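You operate a simulated robot arm through the tools that you are given. There is no shell and no other tool. Be economical: measure what you need, move in short steps, check, and stop when the job is done.

You run a simulated two-armed robot. Do the job below in one go: nothing can be reset, and whatever is moved stays where it is left.

Task
Pick up the green film roll with one hand, pass it to the other hand and put it on the low shelf of the packing bench.

It is judged by the outcome, as a careful person would: the job done as asked, and still so three seconds after it is handed in. It fails if anything else is knocked over, pushed out of place, dropped, spilled or broken.

Robot
Two 7-joint arms with two-finger parallel grippers on one trunk, on a base that drives. Base frame: it is fixed to the floor where the robot stands at the start and does not move with it; the origin is under the middle of the robot, x ahead of it, y to its left, z up. Lengths are in m, angles in rad, forces in N, time in s.
The left shoulder is at the start at [0.07, 0.188, 1.24], the right one opposite. With the tool pointing down near the work surface each hand reaches from about 0.32 to 0.8 m from the robot's upright axis, wherever it stands, measured 20 degrees to its own side. Places, roughly: low shelf of the packing bench [0.7, 1.8, 0.2]. Payload 3.91 kg a hand.
The tool frame of a hand sits at the grasp point between the pads (the TCP): z along the fingers, y along the line on which they close. The tips reach 0.03 m beyond it. Largest opening 0.11 m; finger width 0.02, thickness 0.01; the body of the gripper, 0.048 by 0.112 m, starts 0.055 m behind the TCP.
Orientation is that of the tool frame in the base frame, as a unit quaternion [x, y, z, w]. With the fingers straight down and closing along the base's y, the tool's x points along the base's -x, its y along +y and its z along -z.

Tools
- The arms move only by the tool jog_arm. It takes "left_targets", "right_targets" or both (then of equal length, played together; a hand with none holds still); each is a list of rows, each a list of 3 entries, a list of its own where there are three numbers: the shift along the tool's x, y, z in m, then the turn, a rotation vector about the tool's x, y, z in rad, then the finger opening in m, from 0 to 0.11. In form: [[[x, y, z], [rx, ry, rz], grip], ...]. A call has 1 to 10 rows; each row shifts and turns the commanded pose from where the row before left it, along the tool's axes as they then stand. Rows are played at 5 a second. More than 0.05 m and 0.15 rad between two rows, or a gripper value outside its range, and nothing of the call is played. A pose out of reach is approached as far as the arm can. The call stops where the force on the tool passes 40 N (or 10 N more than at its start, if that is more) or the arm is blocked; 0.2 s more then pass. Each finger travels about 0.072 m/s and halts on what it meets, pressing with about 36 N; the grip force reading is that of the motor and also rises with nothing between the fingers. The clock runs only during rows and for 0.2 s after the last one: add rows that do not move to give the fingers time. It gives the time, the measured TCP pose, the force on the tool (base axes), the opening and the grip force at its end, in the units of the frame above (readings bear some noise), with the torque about the TCP (base axes, N m) and any sound that the robot's microphone picked up.
- Cameras (640 x 400 px; columns grow to the right, rows downward): "scene" is now at [0.1424, 0.0267, 1.4742]; the picture's right is [0.21, -0.98, 0.00], its down [-0.53, -0.11, -0.84] and it looks along [0.82, 0.17, -0.54] (base axes); focal length 272 px, centre (320, 200). "left" rides on the left gripper at [0.072, -0.017, -0.103] in its tool frame; the picture's right is [0.23, 0.97, 0.00], its down [-0.76, 0.18, -0.62] and it looks along [-0.61, 0.14, 0.78] (tool axes); focal length 222 px, centre (320, 200). "right" rides on the right gripper at [0.072, 0.017, -0.103] in its tool frame; the picture's right is [-0.23, 0.97, 0.00], its down [-0.76, -0.18, -0.62] and it looks along [-0.61, -0.14, 0.78] (tool axes); focal length 222 px, centre (320, 200). There is no depth. A picture from a camera that has moved, and an enlarged one, comes with that camera's place and axes in the base frame and with its lens. The place of the scene camera against the robot may be out by one fixed shift of up to 0.018 m in any direction.
- camera(camera): a new picture of that camera. It takes no simulated time.
- lift_body(by): slides the trunk up (or, below 0, down) by that many m; the arms and the scene camera ride with it, the base frame stays. It gives what a move gives, with no picture.
- base_move(legs): drives the robot by 1 to 6 legs, each [ahead, turn to the left] in m and rad, along the robot's own axes; the way and the turn of a leg run together, so that a leg with both is an arc; at most 1.5 m and 3.142 rad a leg. The arms and the cameras ride along, it lands a little off, and it stops where it bumps. It gives what a move gives.
- turn_head(pan, tilt): turns the head with the scene camera to pan (to the left, within 1.501 rad either way) and tilt (down, from -0.506 to 1.204), counted from straight ahead of the robot. It gives what a move gives.
- close_up(camera, box): a new picture of the part [left, top, right, bottom] of that camera's present view, enlarged. It takes no simulated time.
- close_job(): hands the job in; it is judged then, once.

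Go step by step. Nothing tells you exact positions but the pictures and the camera data: compare them with the known pose of the tool, close in by small moves and look again before you grip or let go. The budget is 120 turns and 108 pictures, counting those below and the enlarged ones. Unless the task says otherwise, let go and move clear before handing in, and close with one line.

The tools are called by a JSON object that holds its "name" and its "arguments". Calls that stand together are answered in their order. jog_arm: Moves the arms, as the interface text tells. Its arguments: {"type":"object","properties":{"left_targets":{"type":"array"},"right_targets":{"type":"array"}},"required":[]} The other tools are called the same way: lift_body (by) slides the trunk up or down; base_move (legs) drives the base; turn_head (pan, tilt) turns the head that bears the scene camera; camera (camera) takes a picture; close_up (camera, box) takes an enlarged picture of a part of a camera's view; close_job () hands the job in.

At the start:

```text
time: 0.0
left_ee_pos: [0.5531, 0.3082, 1.2127]
left_tcp_rot: [0.0, 1.0, 0.0, 0.0]
left_force: [-1.2, 0.9, 0.6]
left_wrist_torque: [0.04, -0.01, -0.01]
left_finger_gap: 0.11
left_finger_force: 0.0
right_ee_pos: [0.5514, -0.1508, 1.2098]
right_tcp_rot: [0.0, 1.0, 0.0, -0.001]
right_force: [0.6, -1.0, 0.0]
right_wrist_torque: [-0.01, 0.02, 0.0]
right_finger_gap: 0.1101
right_finger_force: 0.0
trunk travel left (down, up): [-0.75, 0.19]
robot x, y, heading: [-0.0004, -0.0002, 0.003]
head pan, tilt: [0.209, 0.572]
```

scene: 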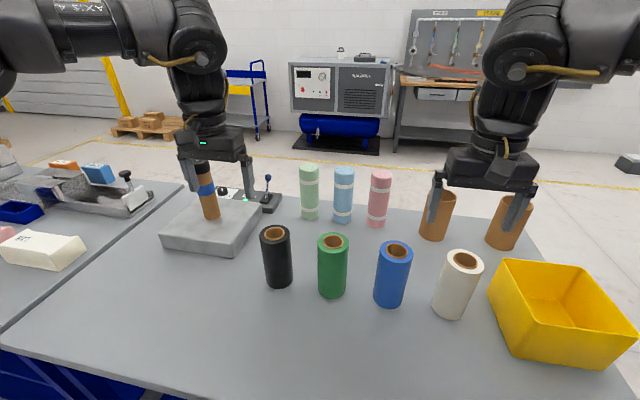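
right: 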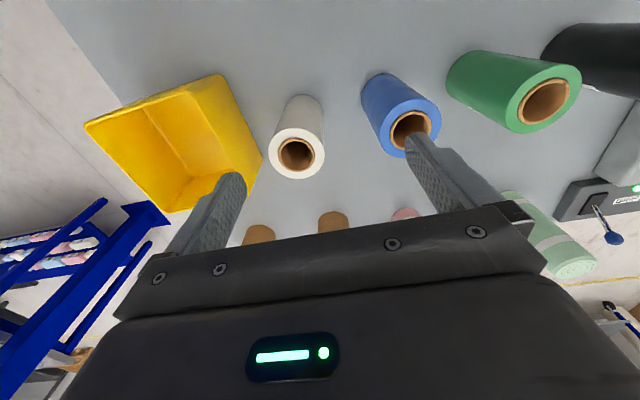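
left: 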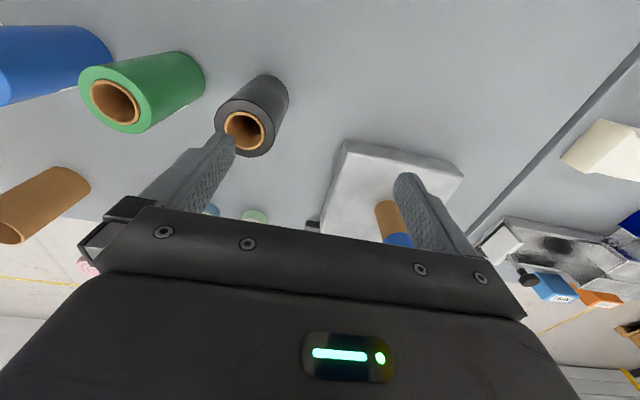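

The dark green film roll stands between the black and blue ones, its top at about [0.60, 0.09, 1.06] by triangulation from the three pictures. I will look closer at it, then at the packing bench on the left.

{"name": "close_up", "arguments": {"camera": "scene", "box": [220, 150, 460, 330]}}

{"name": "turn_head", "arguments": {"pan": 1.2, "tilt": 0.6}}

{"name": "camera", "arguments": {"camera": "scene"}}

```text
2.22 times, centred on (340, 240) of scene
camera zoom: at [0.1424, 0.0267, 1.4742], right [0.21, -0.98, 0.0], down [-0.53, -0.11, -0.84], along [0.82, 0.17, -0.54], focal length 604 px, centre (276, 111)
```

zoom: 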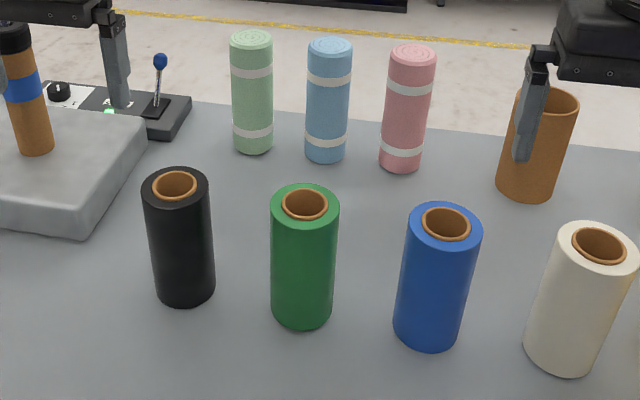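

```text
time: 1.3
left_ee_pos: [0.553, 0.3079, 1.2137]
left_tcp_rot: [0.0, 1.0, 0.0, -0.001]
left_force: [0.4, -0.4, 0.6]
left_wrist_torque: [-0.01, 0.01, -0.01]
left_finger_gap: 0.11
left_finger_force: 0.1
right_ee_pos: [0.5517, -0.1511, 1.2087]
right_tcp_rot: [-0.001, 1.0, -0.001, 0.001]
right_force: [-0.1, 0.3, -0.8]
right_wrist_torque: [0.01, -0.01, 0.0]
right_finger_gap: 0.1099
right_finger_force: 0.1
trunk travel left (down, up): [-0.75, 0.19]
robot x, y, heading: [0.0029, 0.002, 0.004]
head pan, tilt: [1.201, 0.6]
```

```text
103 pictures are left
camera scene: at [0.0872, 0.0905, 1.4717], right [0.93, -0.36, 0.0], down [-0.2, -0.53, -0.82], along [0.3, 0.77, -0.57], focal length 272 px, centre (320, 200)
```

scene: 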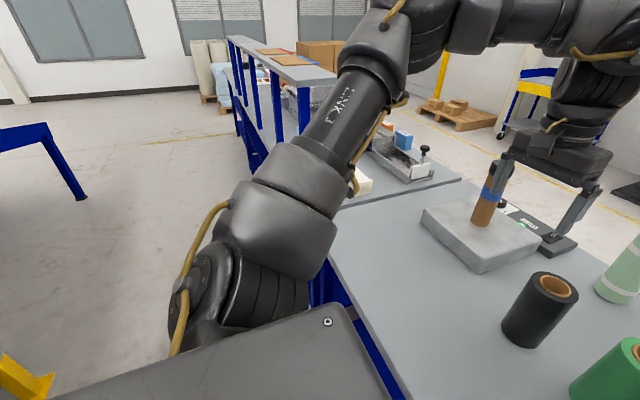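

The packing bench is to the left beyond the table. First I move the right hand over the green roll while the left hand makes room, then check with the wrist camera.

{"name": "jog_arm", "arguments": {"right_targets": [[[-0.01, 0.048, 0], [0, 0, 0], 0.11], [[-0.01, 0.048, 0], [0, 0, 0], 0.11], [[-0.01, 0.048, 0], [0, 0, 0], 0.11], [[-0.01, 0.048, 0], [0, 0, 0], 0.11], [[-0.01, 0.048, 0], [0, 0, 0], 0.11], [[0, 0, 0], [0, 0, 0], 0.11]], "left_targets": [[[0, 0.04, -0.02], [0, 0, 0], 0.11], [[0, 0.04, -0.02], [0, 0, 0], 0.11], [[0, 0.04, 0], [0, 0, 0], 0.11], [[0, 0.02, 0], [0, 0, 0], 0.11], [[0, 0, 0], [0, 0, 0], 0.11], [[0, 0, 0], [0, 0, 0], 0.11]]}}

{"name": "turn_head", "arguments": {"pan": 0.2, "tilt": 0.65}}

{"name": "camera", "arguments": {"camera": "right"}}

{"name": "camera", "arguments": {"camera": "scene"}}

```text
time: 2.7
left_ee_pos: [0.552, 0.4455, 1.2483]
left_tcp_rot: [0.0, 1.0, 0.0, 0.002]
left_force: [-0.2, 0.5, -1.0]
left_wrist_torque: [0.02, 0.01, -0.01]
left_finger_gap: 0.1102
left_finger_force: 0.0
left hand out of reach, approached as far as the arm can: row 4
right_ee_pos: [0.5995, 0.0397, 1.2106]
right_tcp_rot: [0.017, 1.0, 0.015, -0.005]
right_force: [-0.5, 0.7, -1.0]
right_wrist_torque: [-0.03, -0.01, -0.02]
right_finger_gap: 0.1099
right_finger_force: 0.0
right hand out of reach, approached as far as the arm can: row 5
trunk travel left (down, up): [-0.75, 0.19]
robot x, y, heading: [0.0023, -0.0016, -0.001]
head pan, tilt: [1.201, 0.6]
```

```text
time: 3.9
left_ee_pos: [0.5524, 0.4454, 1.2477]
left_tcp_rot: [0.0, 1.0, 0.0, 0.002]
left_force: [-0.3, -0.5, -0.1]
left_wrist_torque: [0.02, 0.01, 0.03]
left_finger_gap: 0.11
left_finger_force: 0.0
right_ee_pos: [0.6001, 0.041, 1.2116]
right_tcp_rot: [0.015, 1.0, 0.016, -0.004]
right_force: [0.0, -0.3, -0.1]
right_wrist_torque: [0.01, -0.01, -0.01]
right_finger_gap: 0.11
right_finger_force: 0.1
trunk travel left (down, up): [-0.75, 0.19]
robot x, y, heading: [0.0031, 0.0015, 0.005]
head pan, tilt: [0.201, 0.649]
```

```text
102 pictures are left
camera right: at [0.5286, 0.0568, 1.3152], right [0.26, 0.97, 0.03], down [0.76, -0.22, 0.61], along [0.6, -0.14, -0.79], focal length 222 px, centre (320, 200)
```

right: 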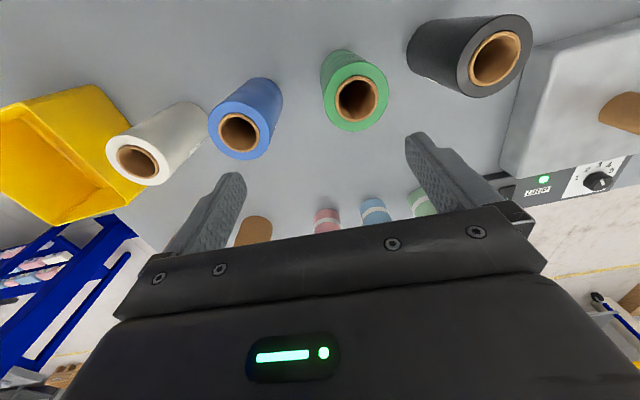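

```text
101 pictures are left
camera scene: at [0.1403, 0.0262, 1.4674], right [0.2, -0.98, 0.0], down [-0.59, -0.12, -0.8], along [0.78, 0.16, -0.6], focal length 272 px, centre (320, 200)
```

scene: 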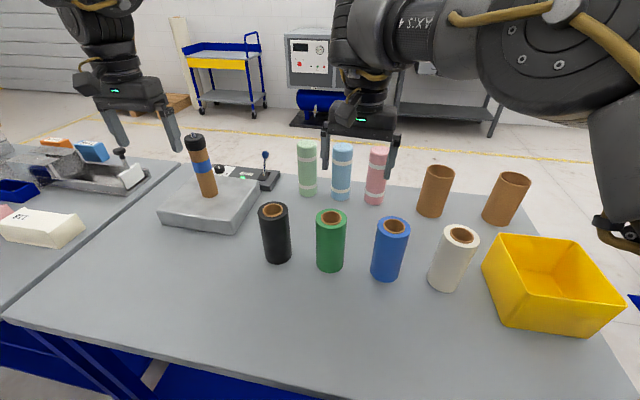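

The right arm cannot comfortably reach that far across, but the roll (about [0.602, 0.09]) lies on the left side. So the left hand will pick it and pass it to the right one.

{"name": "jog_arm", "arguments": {"right_targets": [[[0.0, -0.05, 0], [0, 0, 0], 0.11], [[0.0, -0.05, 0], [0, 0, 0], 0.11], [[0.0, -0.05, 0], [0, 0, 0], 0.11], [[0.01, -0.05, 0], [0, 0, 0], 0.11], [[0.02, -0.05, 0], [0, 0, 0], 0.11], [[0.03, -0.04, 0], [0, 0, 0], 0.11], [[0, 0, 0], [0, 0, 0], 0.11], [[0, 0, 0], [0, 0, 0], 0.11], [[0, 0, 0], [0, 0, 0], 0.11]], "left_targets": [[[0, 0, 0], [0, 0, 0], 0.11], [[0, -0.04, 0], [0, 0, 0], 0.11], [[0, -0.05, 0.01], [0, 0, 0], 0.11], [[0, -0.05, 0.01], [0, 0, 0], 0.11], [[-0.01, -0.05, 0.02], [0, 0, 0], 0.11], [[-0.01, -0.05, 0], [0, 0, 0], 0.11], [[-0.01, -0.05, 0], [0, 0, 0], 0.11], [[-0.02, -0.05, 0], [0, 0, 0], 0.11], [[0, 0, 0], [0, 0, 0], 0.11]]}}

{"name": "camera", "arguments": {"camera": "left"}}

{"name": "camera", "arguments": {"camera": "scene"}}

```text
refused: row 3 steps farther than a row can; nothing moved
```

```text
100 pictures are left
camera left: at [0.4794, 0.4289, 1.351], right [-0.23, 0.97, 0.0], down [0.76, 0.18, 0.63], along [0.61, 0.14, -0.78], focal length 222 px, centre (320, 200)
```

left: 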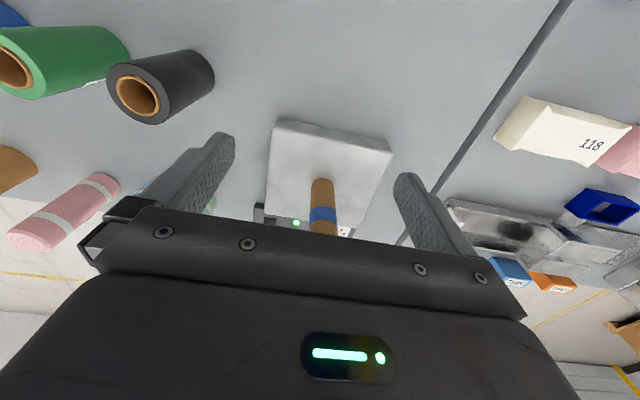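

```text
99 pictures are left
camera scene: at [0.1403, 0.0262, 1.4674], right [0.2, -0.98, 0.0], down [-0.59, -0.12, -0.8], along [0.78, 0.16, -0.6], focal length 272 px, centre (320, 200)
```

scene: 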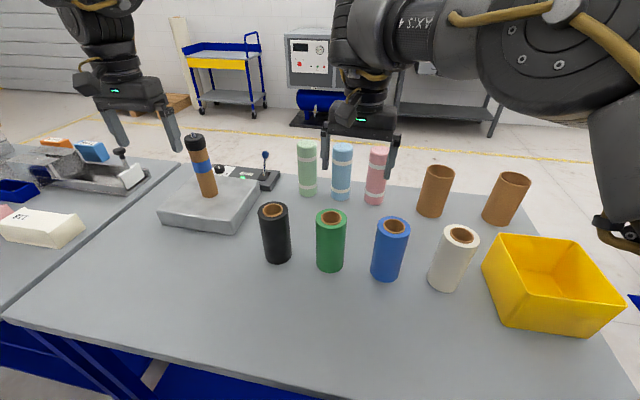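

The step was a hair too long; nothing moved. I repeat with shorter rows.

{"name": "jog_arm", "arguments": {"right_targets": [[[0.0, -0.045, 0], [0, 0, 0], 0.11], [[0.0, -0.045, 0], [0, 0, 0], 0.11], [[0.0, -0.045, 0], [0, 0, 0], 0.11], [[0.01, -0.045, 0], [0, 0, 0], 0.11], [[0.02, -0.045, 0], [0, 0, 0], 0.11], [[0.03, -0.035, 0], [0, 0, 0], 0.11], [[0, 0, 0], [0, 0, 0], 0.11], [[0, 0, 0], [0, 0, 0], 0.11], [[0, 0, 0], [0, 0, 0], 0.11], [[0, 0, 0], [0, 0, 0], 0.11]], "left_targets": [[[0, 0, 0], [0, 0, 0], 0.11], [[0, -0.04, 0], [0, 0, 0], 0.11], [[0, -0.045, 0.01], [0, 0, 0], 0.11], [[0, -0.045, 0.01], [0, 0, 0], 0.11], [[-0.01, -0.045, 0.015], [0, 0, 0], 0.11], [[-0.01, -0.045, 0], [0, 0, 0], 0.11], [[-0.01, -0.045, 0], [0, 0, 0], 0.11], [[-0.01, -0.045, 0], [0, 0, 0], 0.11], [[-0.01, -0.045, 0], [0, 0, 0], 0.11], [[0, 0, 0], [0, 0, 0], 0.11]]}}

{"name": "camera", "arguments": {"camera": "left"}}

{"name": "camera", "arguments": {"camera": "scene"}}

```text
time: 6.1
left_ee_pos: [0.6022, 0.0918, 1.2139]
left_tcp_rot: [0.001, 1.0, -0.001, 0.0]
left_force: [-0.1, 0.7, 0.5]
left_wrist_torque: [-0.07, -0.02, -0.01]
left_finger_gap: 0.11
left_finger_force: 0.0
right_ee_pos: [0.5295, -0.2011, 1.2074]
right_tcp_rot: [0.001, 1.0, -0.001, 0.0]
right_force: [0.4, 0.0, 1.3]
right_wrist_torque: [-0.04, 0.02, 0.02]
right_finger_gap: 0.1099
right_finger_force: 0.0
trunk travel left (down, up): [-0.75, 0.19]
robot x, y, heading: [-0.0012, -0.0029, -0.001]
head pan, tilt: [0.201, 0.649]
```

```text
98 pictures are left
camera left: at [0.5302, 0.0755, 1.317], right [-0.23, 0.97, 0.0], down [0.76, 0.18, 0.62], along [0.61, 0.14, -0.78], focal length 222 px, centre (320, 200)
```

left: 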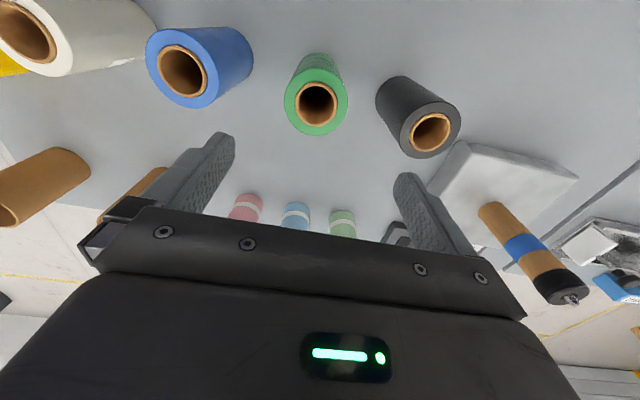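

```text
97 pictures are left
camera scene: at [0.1401, 0.0277, 1.4674], right [0.2, -0.98, 0.0], down [-0.59, -0.12, -0.8], along [0.78, 0.16, -0.6], focal length 272 px, centre (320, 200)
```

scene: 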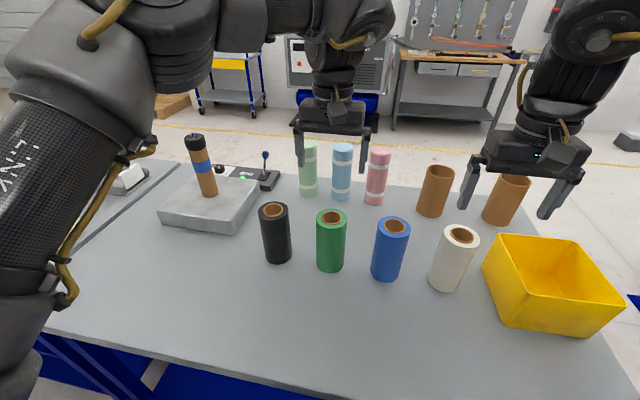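

The left hand is now over the green roll (axis about [0.598, 0.087], top ≈1.065, diameter ≈0.07, table ≈0.925). I lower to just above the top and check the alignment.

{"name": "jog_arm", "arguments": {"left_targets": [[[0.004, -0.004, 0.03], [0, 0, 0], 0.11], [[0, 0, 0.03], [0, 0, 0], 0.11], [[0, 0, 0.034], [0, 0, 0], 0.11], [[0, 0, 0], [0, 0, 0], 0.11]]}}

{"name": "camera", "arguments": {"camera": "left"}}

{"name": "close_up", "arguments": {"camera": "scene", "box": [220, 120, 460, 300]}}

```text
time: 7.1
left_ee_pos: [0.5964, 0.0859, 1.1195]
left_tcp_rot: [-0.001, 1.0, -0.001, 0.0]
left_force: [0.3, -0.1, -0.8]
left_wrist_torque: [0.01, -0.02, 0.02]
left_finger_gap: 0.1103
left_finger_force: 0.1
right_ee_pos: [0.5302, -0.2044, 1.2088]
right_tcp_rot: [0.0, 1.0, 0.001, 0.0]
right_force: [-0.3, -0.9, 0.1]
right_wrist_torque: [0.0, -0.02, 0.02]
right_finger_gap: 0.1101
right_finger_force: 0.0
trunk travel left (down, up): [-0.75, 0.19]
robot x, y, heading: [0.0028, 0.0024, -0.001]
head pan, tilt: [0.201, 0.649]
```

```text
96 pictures are left
camera left: at [0.5246, 0.0684, 1.2233], right [-0.23, 0.97, 0.0], down [0.76, 0.18, 0.62], along [0.61, 0.14, -0.78], focal length 222 px, centre (320, 200)
```

left: 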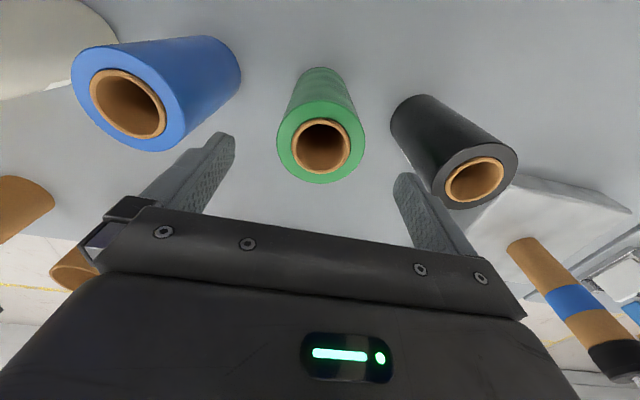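

```text
2.22 times, centred on (340, 210) of scene
camera zoom: at [0.1398, 0.0243, 1.4675], right [0.2, -0.98, 0.0], down [-0.59, -0.12, -0.8], along [0.78, 0.16, -0.6], focal length 604 px, centre (276, 178)
```

zoom: 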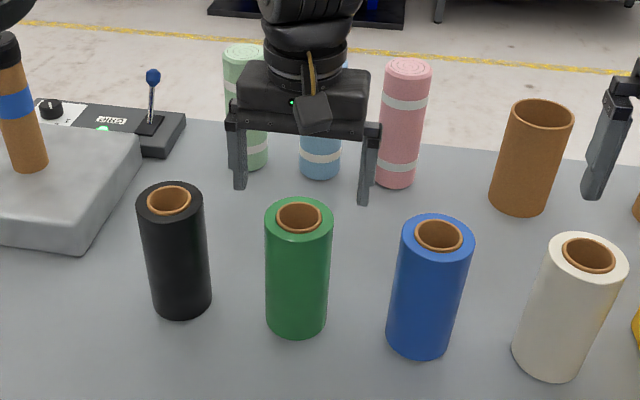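

Alignment is good (axis ≈[0.599, 0.086], top ≈1.06). I descend around the roll and close the fingers.

{"name": "jog_arm", "arguments": {"left_targets": [[[-0.003, 0, 0.03], [0, 0, 0], 0.11], [[0, 0, 0.03], [0, 0, 0], 0.11], [[0, 0, 0.027], [0, 0, 0], 0.11], [[0, 0, 0], [0, 0, 0], 0.11]]}}

{"name": "camera", "arguments": {"camera": "left"}}

{"name": "close_up", "arguments": {"camera": "scene", "box": [220, 120, 460, 300]}}

```text
time: 8.1
left_ee_pos: [0.5992, 0.0858, 1.0317]
left_tcp_rot: [0.0, 1.0, 0.0, 0.0]
left_force: [-0.2, -0.1, -0.6]
left_wrist_torque: [0.0, 0.02, 0.0]
left_finger_gap: 0.11
left_finger_force: 0.1
right_ee_pos: [0.5299, -0.2039, 1.2065]
right_tcp_rot: [0.0, 1.0, 0.0, 0.001]
right_force: [-0.6, 0.2, -0.3]
right_wrist_torque: [0.0, 0.0, 0.01]
right_finger_gap: 0.11
right_finger_force: 0.1
trunk travel left (down, up): [-0.75, 0.19]
robot x, y, heading: [-0.0028, 0.0037, -0.002]
head pan, tilt: [0.201, 0.649]
```

```text
94 pictures are left
camera left: at [0.529, 0.0691, 1.1356], right [-0.23, 0.97, 0.0], down [0.76, 0.18, 0.62], along [0.61, 0.14, -0.78], focal length 222 px, centre (320, 200)
```

left: 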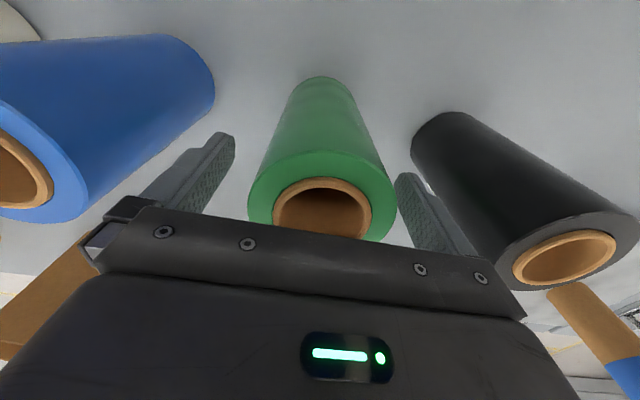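

```text
2.22 times, centred on (340, 210) of scene
camera zoom: at [0.1402, 0.0251, 1.4675], right [0.2, -0.98, 0.0], down [-0.59, -0.12, -0.8], along [0.78, 0.16, -0.6], focal length 604 px, centre (276, 178)
```

zoom: 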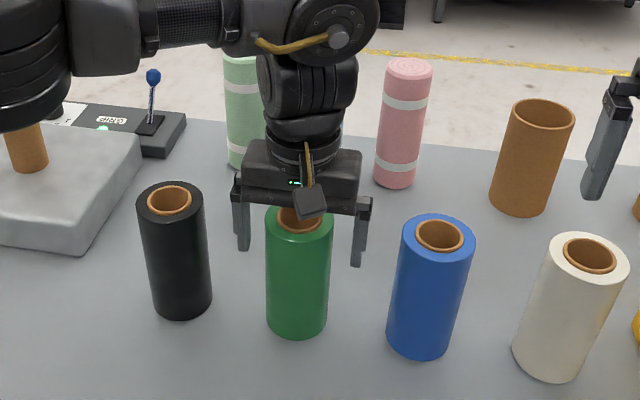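

The fingers straddle the roll cleanly with space to the neighbours. I close, then lift a bit.

{"name": "jog_arm", "arguments": {"left_targets": [[[0, 0, 0], [0, 0, 0], 0.05], [[0, 0, 0], [0, 0, 0], 0.05], [[0, 0, 0], [0, 0, 0], 0.05], [[0, 0, 0], [0, 0, 0], 0.05], [[0, 0, 0], [0, 0, 0], 0.05]]}}

{"name": "camera", "arguments": {"camera": "left"}}

```text
time: 9.3
left_ee_pos: [0.6001, 0.0857, 1.0328]
left_tcp_rot: [-0.001, 1.0, 0.0, 0.0]
left_force: [0.6, 1.2, -0.1]
left_wrist_torque: [0.11, -0.07, 0.04]
left_finger_gap: 0.0719
left_finger_force: 35.9
right_ee_pos: [0.5301, -0.2037, 1.2065]
right_tcp_rot: [0.0, 1.0, 0.0, 0.0]
right_force: [0.0, -0.3, -0.5]
right_wrist_torque: [0.02, 0.0, -0.03]
right_finger_gap: 0.11
right_finger_force: 0.1
trunk travel left (down, up): [-0.75, 0.19]
robot x, y, heading: [-0.0007, -0.0008, -0.002]
head pan, tilt: [0.201, 0.649]
```

```text
92 pictures are left
camera left: at [0.5291, 0.0694, 1.1358], right [-0.23, 0.97, 0.0], down [0.76, 0.18, 0.62], along [0.61, 0.14, -0.78], focal length 222 px, centre (320, 200)
```

left: 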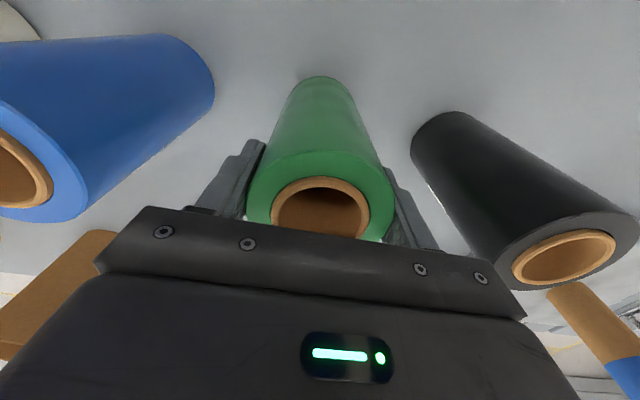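

The fingers hold the roll at 0.072 m. Now I lift straight up.

{"name": "jog_arm", "arguments": {"left_targets": [[[0, 0, -0.02], [0, 0, 0], 0.05], [[0, 0, -0.03], [0, 0, 0], 0.05], [[0, 0, -0.04], [0, 0, 0], 0.05], [[0, 0, -0.04], [0, 0, 0], 0.05], [[0, 0, -0.04], [0, 0, 0], 0.05], [[0, 0, 0], [0, 0, 0], 0.05]]}}

{"name": "camera", "arguments": {"camera": "scene"}}

{"name": "camera", "arguments": {"camera": "right"}}

```text
time: 10.7
left_ee_pos: [0.6007, 0.0852, 1.2029]
left_tcp_rot: [0.0, 1.0, 0.0, -0.001]
left_force: [-0.1, -0.1, -3.2]
left_wrist_torque: [0.01, 0.01, 0.02]
left_finger_gap: 0.0719
left_finger_force: 36.3
right_ee_pos: [0.5307, -0.2033, 1.2062]
right_tcp_rot: [0.0, 1.0, 0.0, -0.001]
right_force: [-0.1, 0.3, -0.5]
right_wrist_torque: [0.03, -0.02, -0.03]
right_finger_gap: 0.1101
right_finger_force: 0.0
trunk travel left (down, up): [-0.75, 0.19]
robot x, y, heading: [-0.0029, 0.0018, -0.003]
head pan, tilt: [0.201, 0.649]
```

```text
91 pictures are left
camera scene: at [0.1416, 0.0256, 1.4673], right [0.2, -0.98, 0.0], down [-0.59, -0.12, -0.8], along [0.78, 0.16, -0.61], focal length 272 px, centre (320, 200)
```

scene: 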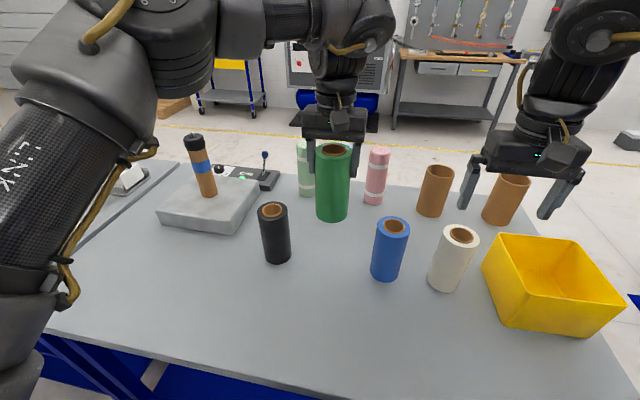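

```text
90 pictures are left
camera right: at [0.4592, -0.1867, 1.3099], right [0.23, 0.97, 0.0], down [0.76, -0.18, 0.62], along [0.61, -0.14, -0.78], focal length 222 px, centre (320, 200)
```

right: 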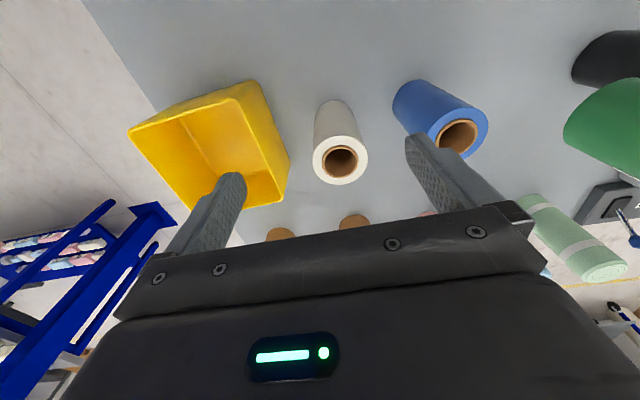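

The roll is securely held and off the table. I raise the trunk for clearance above the other rolls, bring the roll to the middle and turn the right hand towards a forward-pointing, slightly downward pose for the take-over.

{"name": "lift_body", "arguments": {"by": 0.12}}

{"name": "jog_arm", "arguments": {"right_targets": [[[0.02, -0.02, 0], [0, 0, -0.13], 0.11], [[0.02, -0.02, 0], [0, 0, -0.13], 0.11], [[0.0, 0, 0], [0, 0, -0.13], 0.11], [[0.0, 0, 0], [0, 0, -0.13], 0.11], [[0.0, 0, 0], [0, 0, -0.13], 0.11], [[0, 0, 0], [0, 0, -0.13], 0.11], [[0, 0, 0], [0, 0, 0], 0.11]], "left_targets": [[[0, -0.02, 0], [0, 0, 0], 0.05], [[0, -0.02, 0], [0, 0, 0], 0.05], [[0, -0.02, 0], [0, 0, 0], 0.05], [[0, -0.02, 0], [0, 0, 0], 0.05], [[0, 0, 0], [0, 0, 0], 0.05], [[0, 0, 0], [0, 0, 0], 0.05], [[0, 0, 0], [0, 0, 0], 0.05]]}}

{"name": "jog_arm", "arguments": {"right_targets": [[[0, 0, 0], [0, -0.15, 0], 0.11], [[0, 0, 0], [0, -0.15, 0], 0.11], [[0, 0, 0], [0, -0.15, 0], 0.11], [[0, 0, 0], [0, -0.15, 0], 0.11], [[0, 0, 0], [0, -0.15, 0], 0.11], [[0, 0, 0], [0, -0.15, 0], 0.11], [[0, 0, 0], [0, -0.147, 0], 0.11], [[0, 0, 0], [0, 0, 0], 0.11]]}}

{"name": "camera", "arguments": {"camera": "scene"}}

{"name": "camera", "arguments": {"camera": "right"}}

```text
time: 12.2
left_ee_pos: [0.6008, 0.0853, 1.3225]
left_tcp_rot: [0.0, 1.0, 0.0, -0.001]
left_force: [-0.2, 0.4, -3.5]
left_wrist_torque: [-0.02, -0.04, 0.02]
left_finger_gap: 0.0717
left_finger_force: 36.8
right_ee_pos: [0.5305, -0.2043, 1.3269]
right_tcp_rot: [0.0, 1.0, 0.0, 0.0]
right_force: [0.5, -0.4, 0.1]
right_wrist_torque: [0.0, -0.02, 0.0]
right_finger_gap: 0.11
right_finger_force: 0.1
trunk travel left (down, up): [-0.87, 0.07]
robot x, y, heading: [-0.0006, 0.0031, 0.002]
head pan, tilt: [0.201, 0.649]
```

```text
time: 13.8
left_ee_pos: [0.5993, 0.0043, 1.3224]
left_tcp_rot: [0.001, 1.0, 0.0, -0.001]
left_force: [-0.2, 0.6, -3.5]
left_wrist_torque: [-0.03, 0.02, 0.02]
left_finger_gap: 0.0717
left_finger_force: 36.0
right_ee_pos: [0.4944, -0.2456, 1.3265]
right_tcp_rot: [-0.38, 0.925, 0.0, 0.0]
right_force: [0.3, 0.5, -0.4]
right_wrist_torque: [0.04, 0.01, -0.01]
right_finger_gap: 0.1101
right_finger_force: 0.0
trunk travel left (down, up): [-0.87, 0.07]
robot x, y, heading: [-0.0009, 0.0003, -0.001]
head pan, tilt: [0.201, 0.649]
```

```text
time: 15.6
left_ee_pos: [0.6015, 0.0055, 1.3232]
left_tcp_rot: [0.0, 1.0, 0.0, -0.001]
left_force: [-0.2, 0.9, -3.1]
left_wrist_torque: [0.04, -0.02, 0.03]
left_finger_gap: 0.0715
left_finger_force: 36.0
right_ee_pos: [0.494, -0.2464, 1.3272]
right_tcp_rot: [-0.33, 0.802, 0.19, 0.461]
right_force: [-0.7, 0.6, 1.4]
right_wrist_torque: [-0.01, 0.02, 0.02]
right_finger_gap: 0.1102
right_finger_force: 0.1
trunk travel left (down, up): [-0.87, 0.07]
robot x, y, heading: [0.0025, -0.0001, -0.003]
head pan, tilt: [0.201, 0.649]
```

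```text
89 pictures are left
camera scene: at [0.141, 0.0252, 1.5874], right [0.2, -0.98, 0.0], down [-0.59, -0.12, -0.8], along [0.78, 0.16, -0.61], focal length 272 px, centre (320, 200)
```

scene: 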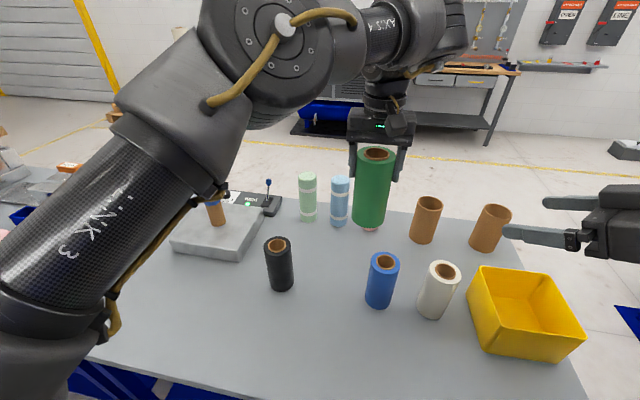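

```text
88 pictures are left
camera right: at [0.3927, -0.3229, 1.3156], right [-0.6, 0.77, 0.2], down [0.01, -0.24, 0.97], along [0.8, 0.59, 0.14], focal length 222 px, centre (320, 200)
```

right: 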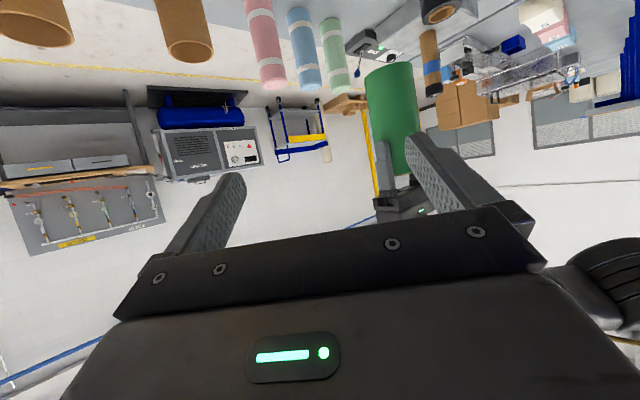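

The right hand now points forward-left, 30° down. I turn the left hand (with roll) so its finger line is square to the approach, and bring the right hand to a pre-grasp level with the roll's lower part.

{"name": "jog_arm", "arguments": {"left_targets": [[[0, 0, 0], [0, 0, -0.13], 0.05], [[0, 0, 0], [0, 0, -0.13], 0.05], [[0, 0, 0], [0, 0, -0.13], 0.05], [[0, 0, 0], [0, 0, -0.13], 0.05], [[0, 0, 0], [0, 0, -0.13], 0.05], [[0, 0, 0], [0, 0, -0.13], 0.05], [[0, 0, 0], [0, 0, 0], 0.05]], "right_targets": [[[0.0036, 0.0258, 0.0343], [0, 0, 0], 0.11], [[0.0036, 0.0258, 0.0343], [0, 0, 0], 0.11], [[0.0036, 0.0258, 0.0343], [0, 0, 0], 0.11], [[0.0036, 0.0258, 0.0343], [0, 0, 0], 0.11], [[0, 0, 0], [0, 0, 0], 0.11], [[0, 0, 0], [0, 0, 0], 0.11], [[0, 0, 0], [0, 0, 0], 0.11]]}}

{"name": "camera", "arguments": {"camera": "scene"}}

{"name": "camera", "arguments": {"camera": "right"}}

{"name": "camera", "arguments": {"camera": "left"}}

```text
time: 17.2
left_ee_pos: [0.6168, 0.0184, 1.3352]
left_tcp_rot: [-0.34, 0.94, -0.01, 0.001]
left_force: [-0.7, 0.5, -3.0]
left_wrist_torque: [-0.01, -0.02, 0.01]
left_finger_gap: 0.0716
left_finger_force: 36.1
left hand out of reach, approached as far as the arm can: row 5, 6
right_ee_pos: [0.501, -0.0913, 1.2467]
right_tcp_rot: [-0.33, 0.802, 0.19, 0.461]
right_force: [-0.5, -0.7, 0.4]
right_wrist_torque: [-0.04, -0.02, 0.01]
right_finger_gap: 0.1098
right_finger_force: 0.0
trunk travel left (down, up): [-0.87, 0.07]
robot x, y, heading: [-0.0033, 0.0019, -0.003]
head pan, tilt: [0.201, 0.649]
```

```text
87 pictures are left
camera scene: at [0.141, 0.0266, 1.5874], right [0.2, -0.98, 0.0], down [-0.59, -0.12, -0.8], along [0.78, 0.16, -0.61], focal length 272 px, centre (320, 200)
```

scene: 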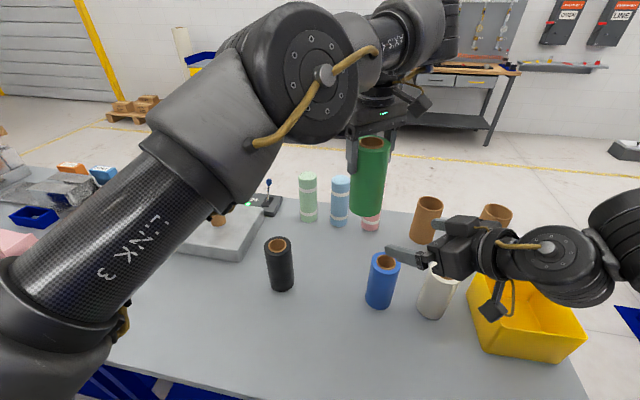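

```text
86 pictures are left
camera right: at [0.3994, -0.1682, 1.2354], right [-0.6, 0.77, 0.2], down [0.01, -0.24, 0.97], along [0.8, 0.59, 0.13], focal length 222 px, centre (320, 200)
```

right: 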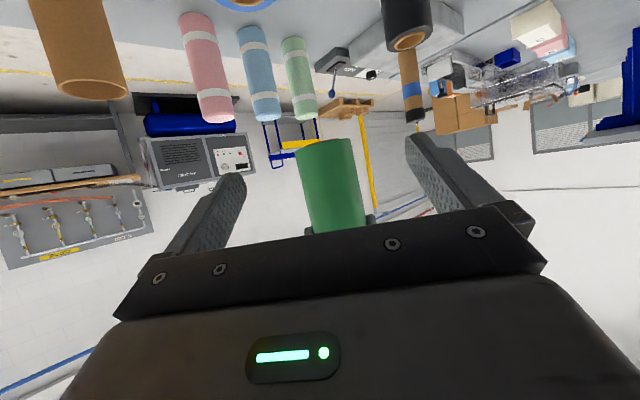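

```text
85 pictures are left
camera left: at [0.5726, -0.0395, 1.4407], right [-0.8, 0.6, -0.02], down [0.47, 0.64, 0.62], along [0.38, 0.48, -0.79], focal length 222 px, centre (320, 200)
```

left: 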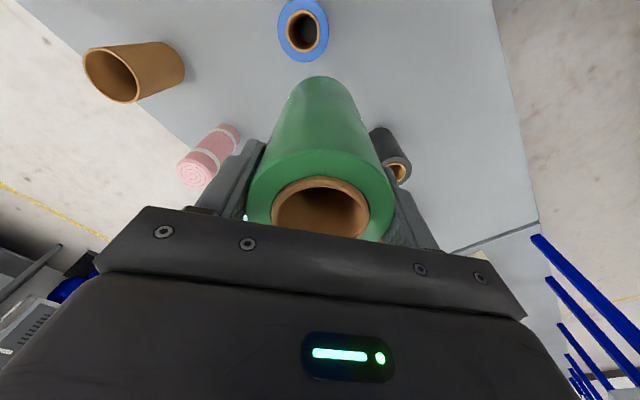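

Left hand turned ~40° and the right hand is at pre-grasp, level with the lower part of the roll (bottom ≈1.21). I advance 10 cm horizontally and check the centring.

{"name": "jog_arm", "arguments": {"right_targets": [[[-0.0167, -0.002, 0.0289], [0, 0, 0], 0.11], [[-0.0167, -0.002, 0.0289], [0, 0, 0], 0.11], [[-0.0167, -0.002, 0.0289], [0, 0, 0], 0.11], [[0, 0, 0], [0, 0, 0], 0.11]]}}

{"name": "camera", "arguments": {"camera": "right"}}

{"name": "close_up", "arguments": {"camera": "scene", "box": [280, 90, 520, 270]}}

{"name": "camera", "arguments": {"camera": "left"}}

```text
time: 18.2
left_ee_pos: [0.6163, 0.0159, 1.336]
left_tcp_rot: [-0.34, 0.941, -0.009, 0.001]
left_force: [0.3, -0.9, -4.0]
left_wrist_torque: [0.0, 0.01, -0.02]
left_finger_gap: 0.0717
left_finger_force: 35.8
right_ee_pos: [0.5757, -0.0283, 1.2455]
right_tcp_rot: [-0.329, 0.802, 0.189, 0.462]
right_force: [-0.4, -0.1, 0.8]
right_wrist_torque: [0.01, 0.0, 0.01]
right_finger_gap: 0.1103
right_finger_force: 0.0
trunk travel left (down, up): [-0.87, 0.07]
robot x, y, heading: [0.0003, 0.0005, 0.004]
head pan, tilt: [0.201, 0.649]
```

```text
84 pictures are left
camera right: at [0.4748, -0.1046, 1.2344], right [-0.6, 0.77, 0.2], down [0.01, -0.24, 0.97], along [0.8, 0.59, 0.13], focal length 222 px, centre (320, 200)
```

right: 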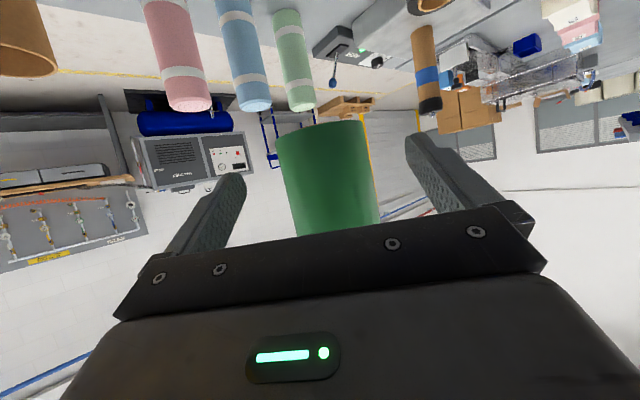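

```text
2.22 times, centred on (400, 180) of scene
camera zoom: at [0.1406, 0.0245, 1.5874], right [0.2, -0.98, 0.0], down [-0.59, -0.12, -0.8], along [0.78, 0.16, -0.6], focal length 604 px, centre (142, 244)
```

zoom: 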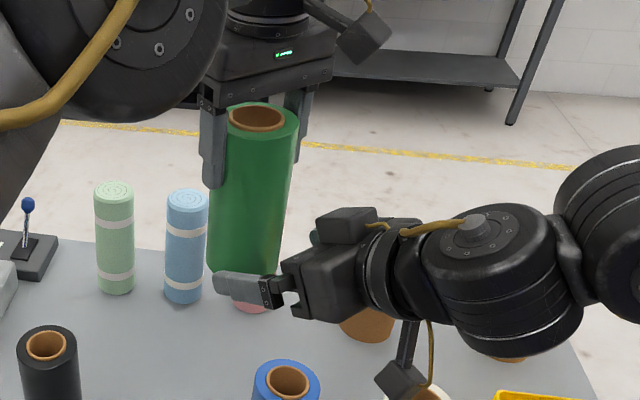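

```text
82 pictures are left
camera left: at [0.5722, -0.0418, 1.4394], right [-0.8, 0.6, -0.02], down [0.47, 0.63, 0.62], along [0.38, 0.48, -0.79], focal length 222 px, centre (320, 200)
```

left: 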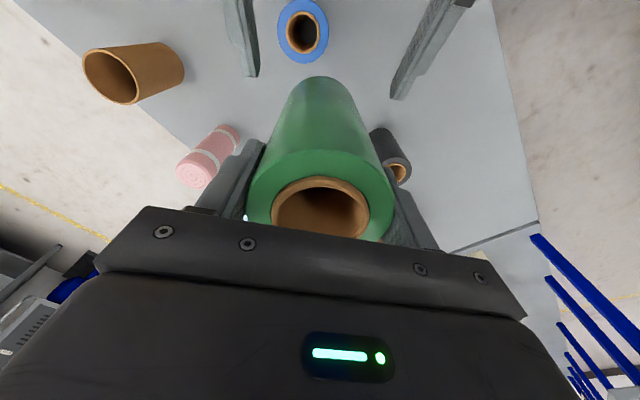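

The right fingers are centred about the roll. I advance the last 4.7 cm, slightly higher, and look before closing.

{"name": "jog_arm", "arguments": {"right_targets": [[[-0.0152, 0, 0.0183], [0, 0, 0], 0.11], [[-0.0152, 0, 0.0184], [0, 0, 0], 0.11], [[0, 0, 0], [0, 0, 0], 0.11]]}}

{"name": "camera", "arguments": {"camera": "right"}}

{"name": "close_up", "arguments": {"camera": "scene", "box": [280, 90, 520, 270]}}

{"name": "camera", "arguments": {"camera": "left"}}

```text
time: 19.0
left_ee_pos: [0.6166, 0.0143, 1.3353]
left_tcp_rot: [-0.339, 0.941, -0.01, 0.001]
left_force: [0.7, -0.9, -2.4]
left_wrist_torque: [0.03, 0.0, 0.01]
left_finger_gap: 0.0716
left_finger_force: 35.8
right_ee_pos: [0.6084, 0.0045, 1.2544]
right_tcp_rot: [-0.329, 0.801, 0.19, 0.462]
right_force: [-0.5, -0.3, 0.2]
right_wrist_torque: [0.01, 0.0, -0.03]
right_finger_gap: 0.11
right_finger_force: 0.0
trunk travel left (down, up): [-0.87, 0.07]
robot x, y, heading: [-0.0046, 0.0018, -0.004]
head pan, tilt: [0.201, 0.649]
```

```text
81 pictures are left
camera right: at [0.5074, -0.0721, 1.2431], right [-0.6, 0.77, 0.2], down [0.01, -0.24, 0.97], along [0.8, 0.59, 0.13], focal length 222 px, centre (320, 200)
```

right: 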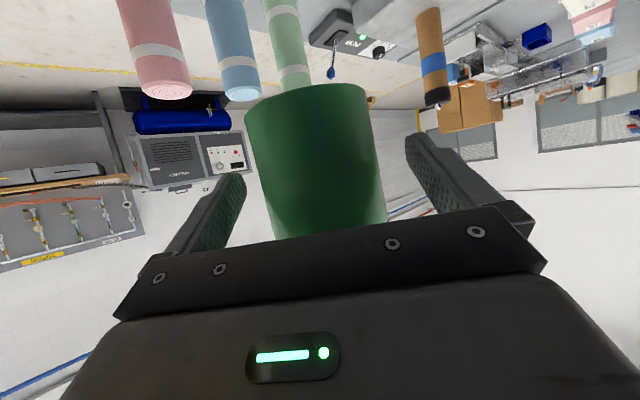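

```text
2.22 times, centred on (400, 180) of scene
camera zoom: at [0.1402, 0.0241, 1.5875], right [0.2, -0.98, 0.0], down [-0.59, -0.12, -0.8], along [0.78, 0.16, -0.6], focal length 604 px, centre (142, 244)
```

zoom: 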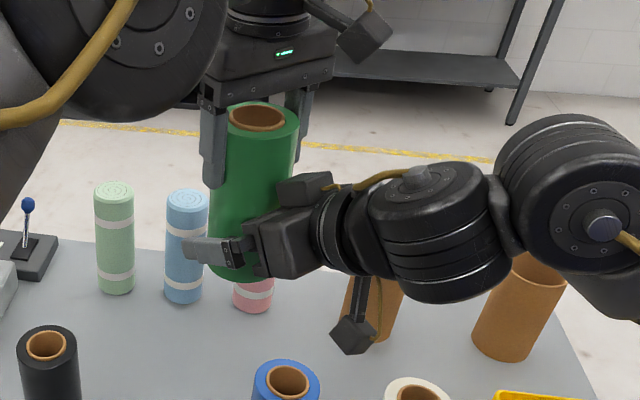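

```text
79 pictures are left
camera left: at [0.5717, -0.0422, 1.4401], right [-0.8, 0.6, -0.02], down [0.47, 0.63, 0.62], along [0.38, 0.48, -0.79], focal length 222 px, centre (320, 200)
```

left: 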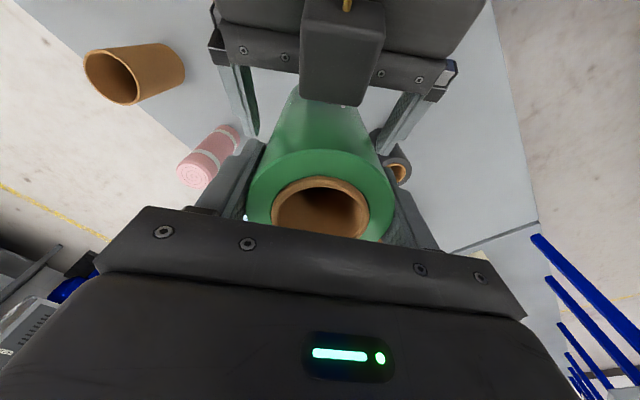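

Both fingers flank the roll's lower half, left hand holding the top, no contact force. I close the right gripper.

{"name": "jog_arm", "arguments": {"right_targets": [[[0, 0, 0], [0, 0, 0], 0.05], [[0, 0, 0], [0, 0, 0], 0.05], [[0, 0, 0], [0, 0, 0], 0.05], [[0, 0, 0], [0, 0, 0], 0.05], [[0, 0, 0], [0, 0, 0], 0.05]]}}

{"name": "camera", "arguments": {"camera": "right"}}

```text
time: 20.2
left_ee_pos: [0.6174, 0.0157, 1.3367]
left_tcp_rot: [-0.338, 0.941, -0.01, 0.002]
left_force: [-4.3, -1.0, -6.2]
left_wrist_torque: [0.74, 0.75, 0.04]
left_finger_gap: 0.0714
left_finger_force: 36.2
right_ee_pos: [0.6083, 0.0048, 1.2551]
right_tcp_rot: [-0.33, 0.801, 0.19, 0.462]
right_force: [3.8, 0.5, 2.4]
right_wrist_torque: [-0.81, -0.47, -0.07]
right_finger_gap: 0.0718
right_finger_force: 35.7
trunk travel left (down, up): [-0.87, 0.07]
robot x, y, heading: [-0.0017, -0.0013, -0.0]
head pan, tilt: [0.201, 0.649]
```

```text
78 pictures are left
camera right: at [0.5078, -0.0718, 1.243], right [-0.6, 0.77, 0.2], down [0.01, -0.24, 0.97], along [0.8, 0.59, 0.13], focal length 222 px, centre (320, 200)
```

right: 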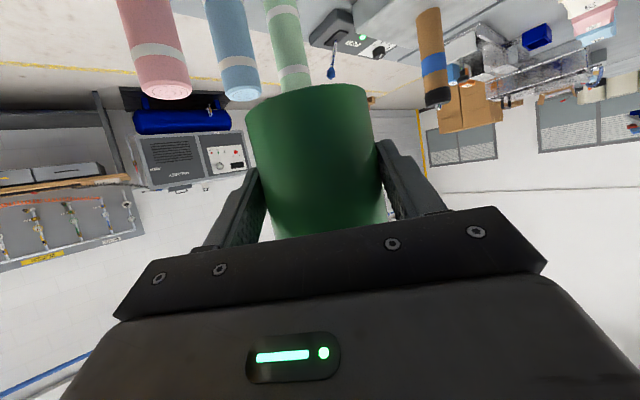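

Both hands hold it. I open the left hand, then part the hands vertically (right a little down, left up).

{"name": "jog_arm", "arguments": {"left_targets": [[[0, 0, 0], [0, 0, 0], 0.08], [[0, 0, 0], [0, 0, 0], 0.11], [[0, 0, 0], [0, 0, 0], 0.11], [[0, 0, 0], [0, 0, 0], 0.11], [[0, 0, -0.02], [0, 0, 0], 0.11], [[0, 0, -0.02], [0, 0, 0], 0.11], [[0, 0, 0], [0, 0, 0], 0.11]]}}

{"name": "close_up", "arguments": {"camera": "scene", "box": [280, 90, 520, 270]}}

```text
time: 21.8
left_ee_pos: [0.6082, 0.0186, 1.3572]
left_tcp_rot: [-0.339, 0.941, -0.012, -0.004]
left_force: [0.3, 0.3, -0.6]
left_wrist_torque: [0.03, -0.02, -0.02]
left_finger_gap: 0.11
left_finger_force: 0.1
left hand out of reach, approached as far as the arm can: row 5, 6
right_ee_pos: [0.6092, 0.0058, 1.2542]
right_tcp_rot: [-0.329, 0.801, 0.191, 0.462]
right_force: [0.7, -0.8, -0.8]
right_wrist_torque: [-0.04, 0.0, 0.04]
right_finger_gap: 0.071
right_finger_force: 36.1
trunk travel left (down, up): [-0.87, 0.07]
robot x, y, heading: [0.0031, -0.0034, -0.003]
head pan, tilt: [0.201, 0.649]
```

```text
2.22 times, centred on (400, 180) of scene
camera zoom: at [0.1413, 0.025, 1.5874], right [0.2, -0.98, 0.0], down [-0.59, -0.12, -0.8], along [0.78, 0.16, -0.61], focal length 604 px, centre (142, 244)
```

zoom: 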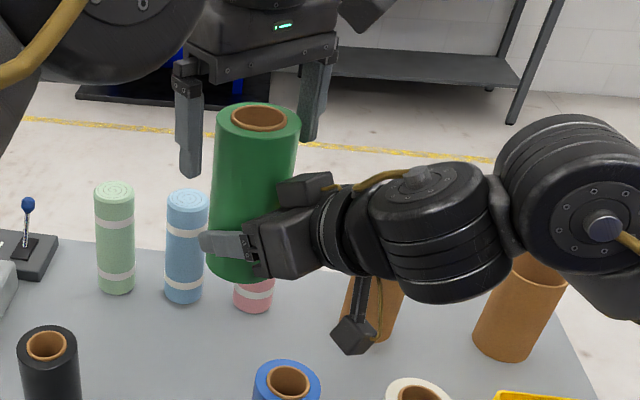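

The roll is now in the right hand and the left fingers are open around its top. I lower the right hand 6 cm to free it completely.

{"name": "jog_arm", "arguments": {"right_targets": [[[0.026, 0, 0.015], [0, 0, 0], 0.05], [[0.026, 0, 0.015], [0, 0, 0], 0.05], [[0, 0, 0], [0, 0, 0], 0.05]]}}

{"name": "camera", "arguments": {"camera": "scene"}}

{"name": "camera", "arguments": {"camera": "right"}}

```text
time: 22.6
left_ee_pos: [0.6077, 0.0183, 1.3607]
left_tcp_rot: [-0.339, 0.941, -0.015, -0.003]
left_force: [0.2, -0.1, -0.3]
left_wrist_torque: [0.03, 0.0, -0.01]
left_finger_gap: 0.1099
left_finger_force: 0.1
right_ee_pos: [0.6083, 0.0049, 1.193]
right_tcp_rot: [-0.329, 0.801, 0.19, 0.463]
right_force: [-0.9, 1.1, -0.7]
right_wrist_torque: [-0.03, 0.05, 0.0]
right_finger_gap: 0.0713
right_finger_force: 35.8
trunk travel left (down, up): [-0.87, 0.07]
robot x, y, heading: [0.0014, 0.0008, -0.001]
head pan, tilt: [0.201, 0.649]
```

```text
76 pictures are left
camera scene: at [0.1405, 0.0255, 1.5874], right [0.2, -0.98, 0.0], down [-0.59, -0.12, -0.8], along [0.78, 0.16, -0.6], focal length 272 px, centre (320, 200)
```

scene: 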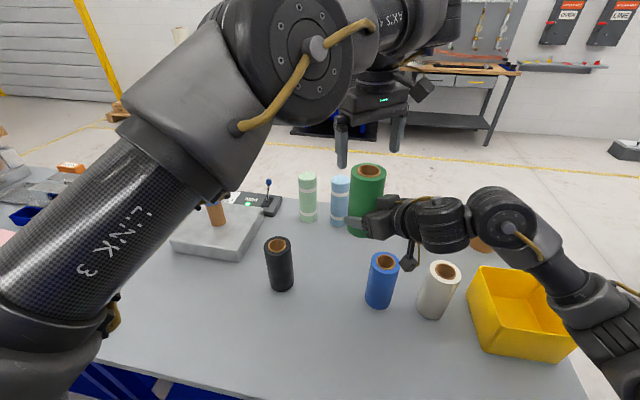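

```text
75 pictures are left
camera right: at [0.5076, -0.071, 1.1827], right [-0.6, 0.77, 0.2], down [0.01, -0.24, 0.97], along [0.8, 0.59, 0.13], focal length 222 px, centre (320, 200)
```

right: 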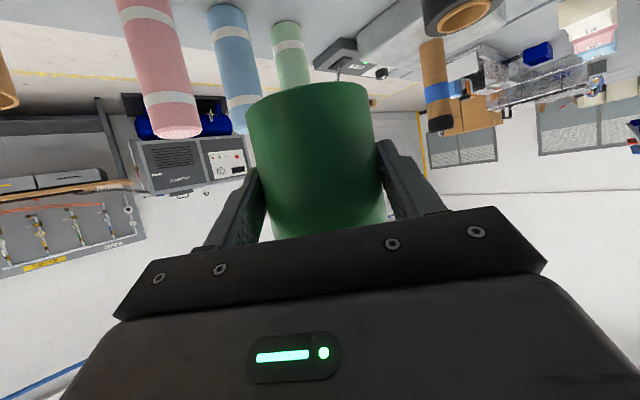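

The handover succeeded; the right hand alone holds the roll. I move the left hand clear to its side and back, then look toward the packing bench.

{"name": "jog_arm", "arguments": {"left_targets": [[[-0.016, 0.042, 0], [0, 0, 0], 0.11], [[-0.016, 0.042, 0], [0, 0, 0], 0.11], [[-0.016, 0.042, 0], [0, 0, 0], 0.11], [[-0.016, 0.042, 0], [0, 0, 0.13], 0.11], [[-0.01, 0.042, 0], [0, 0, 0.13], 0.11], [[-0.0, 0.042, 0], [0, 0, 0.13], 0.11], [[0.0, 0.03, 0], [0, 0, 0.13], 0.11], [[0, 0, 0], [0, 0, 0.13], 0.11], [[0, 0, 0], [0, 0, 0], 0.11]]}}

{"name": "turn_head", "arguments": {"pan": 1.5, "tilt": 0.5}}

{"name": "camera", "arguments": {"camera": "scene"}}

{"name": "turn_head", "arguments": {"pan": -1.5, "tilt": 0.5}}

{"name": "camera", "arguments": {"camera": "scene"}}

```text
time: 24.6
left_ee_pos: [0.546, 0.2654, 1.3929]
left_tcp_rot: [-0.016, 1.0, -0.006, 0.006]
left_force: [0.7, 0.3, -0.2]
left_wrist_torque: [0.0, -0.01, -0.01]
left_finger_gap: 0.1099
left_finger_force: 0.0
left hand out of reach, approached as far as the arm can: row 1, 2, 3
right_ee_pos: [0.6085, 0.0061, 1.1924]
right_tcp_rot: [-0.329, 0.801, 0.19, 0.462]
right_force: [-0.5, -0.3, 0.7]
right_wrist_torque: [-0.06, 0.02, 0.02]
right_finger_gap: 0.0713
right_finger_force: 36.2
trunk travel left (down, up): [-0.87, 0.07]
robot x, y, heading: [0.0033, -0.0003, -0.001]
head pan, tilt: [0.201, 0.649]
```

```text
time: 26.1
left_ee_pos: [0.5456, 0.2653, 1.3936]
left_tcp_rot: [-0.017, 1.0, -0.006, 0.005]
left_force: [-0.2, -0.2, 0.0]
left_wrist_torque: [-0.02, -0.04, -0.01]
left_finger_gap: 0.1102
left_finger_force: 0.0
right_ee_pos: [0.6081, 0.0046, 1.1943]
right_tcp_rot: [-0.33, 0.801, 0.191, 0.462]
right_force: [0.2, -0.4, 0.4]
right_wrist_torque: [-0.03, 0.04, -0.01]
right_finger_gap: 0.0712
right_finger_force: 36.6
trunk travel left (down, up): [-0.87, 0.07]
robot x, y, heading: [0.0022, -0.0001, 0.001]
head pan, tilt: [1.499, 0.499]
```

```text
74 pictures are left
camera scene: at [0.0623, 0.099, 1.6008], right [1.0, -0.07, 0.0], down [-0.04, -0.48, -0.88], along [0.06, 0.88, -0.48], focal length 272 px, centre (320, 200)
```

scene: 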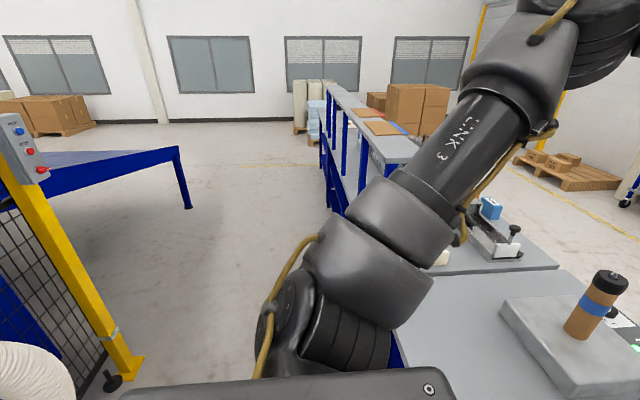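

```text
time: 28.7
left_ee_pos: [0.5443, 0.2663, 1.3928]
left_tcp_rot: [-0.017, 1.0, -0.006, 0.006]
left_force: [-0.5, -0.3, 0.1]
left_wrist_torque: [0.0, -0.01, 0.02]
left_finger_gap: 0.1099
left_finger_force: 0.1
right_ee_pos: [0.6086, 0.0059, 1.1944]
right_tcp_rot: [-0.33, 0.801, 0.191, 0.462]
right_force: [-0.2, -1.2, 0.4]
right_wrist_torque: [-0.03, 0.03, -0.01]
right_finger_gap: 0.0712
right_finger_force: 36.2
trunk travel left (down, up): [-0.87, 0.07]
robot x, y, heading: [0.0003, -0.0001, -0.0]
head pan, tilt: [-1.499, 0.499]
```

```text
73 pictures are left
camera scene: at [0.0624, -0.0827, 1.6008], right [-1.0, -0.07, 0.0], down [-0.04, 0.48, -0.88], along [0.06, -0.88, -0.48], focal length 272 px, centre (320, 200)
```

scene: 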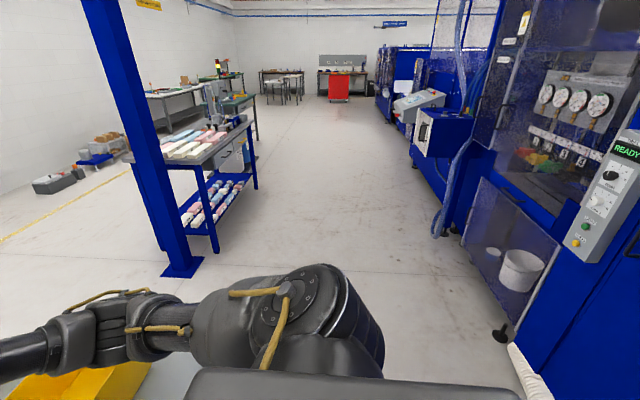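

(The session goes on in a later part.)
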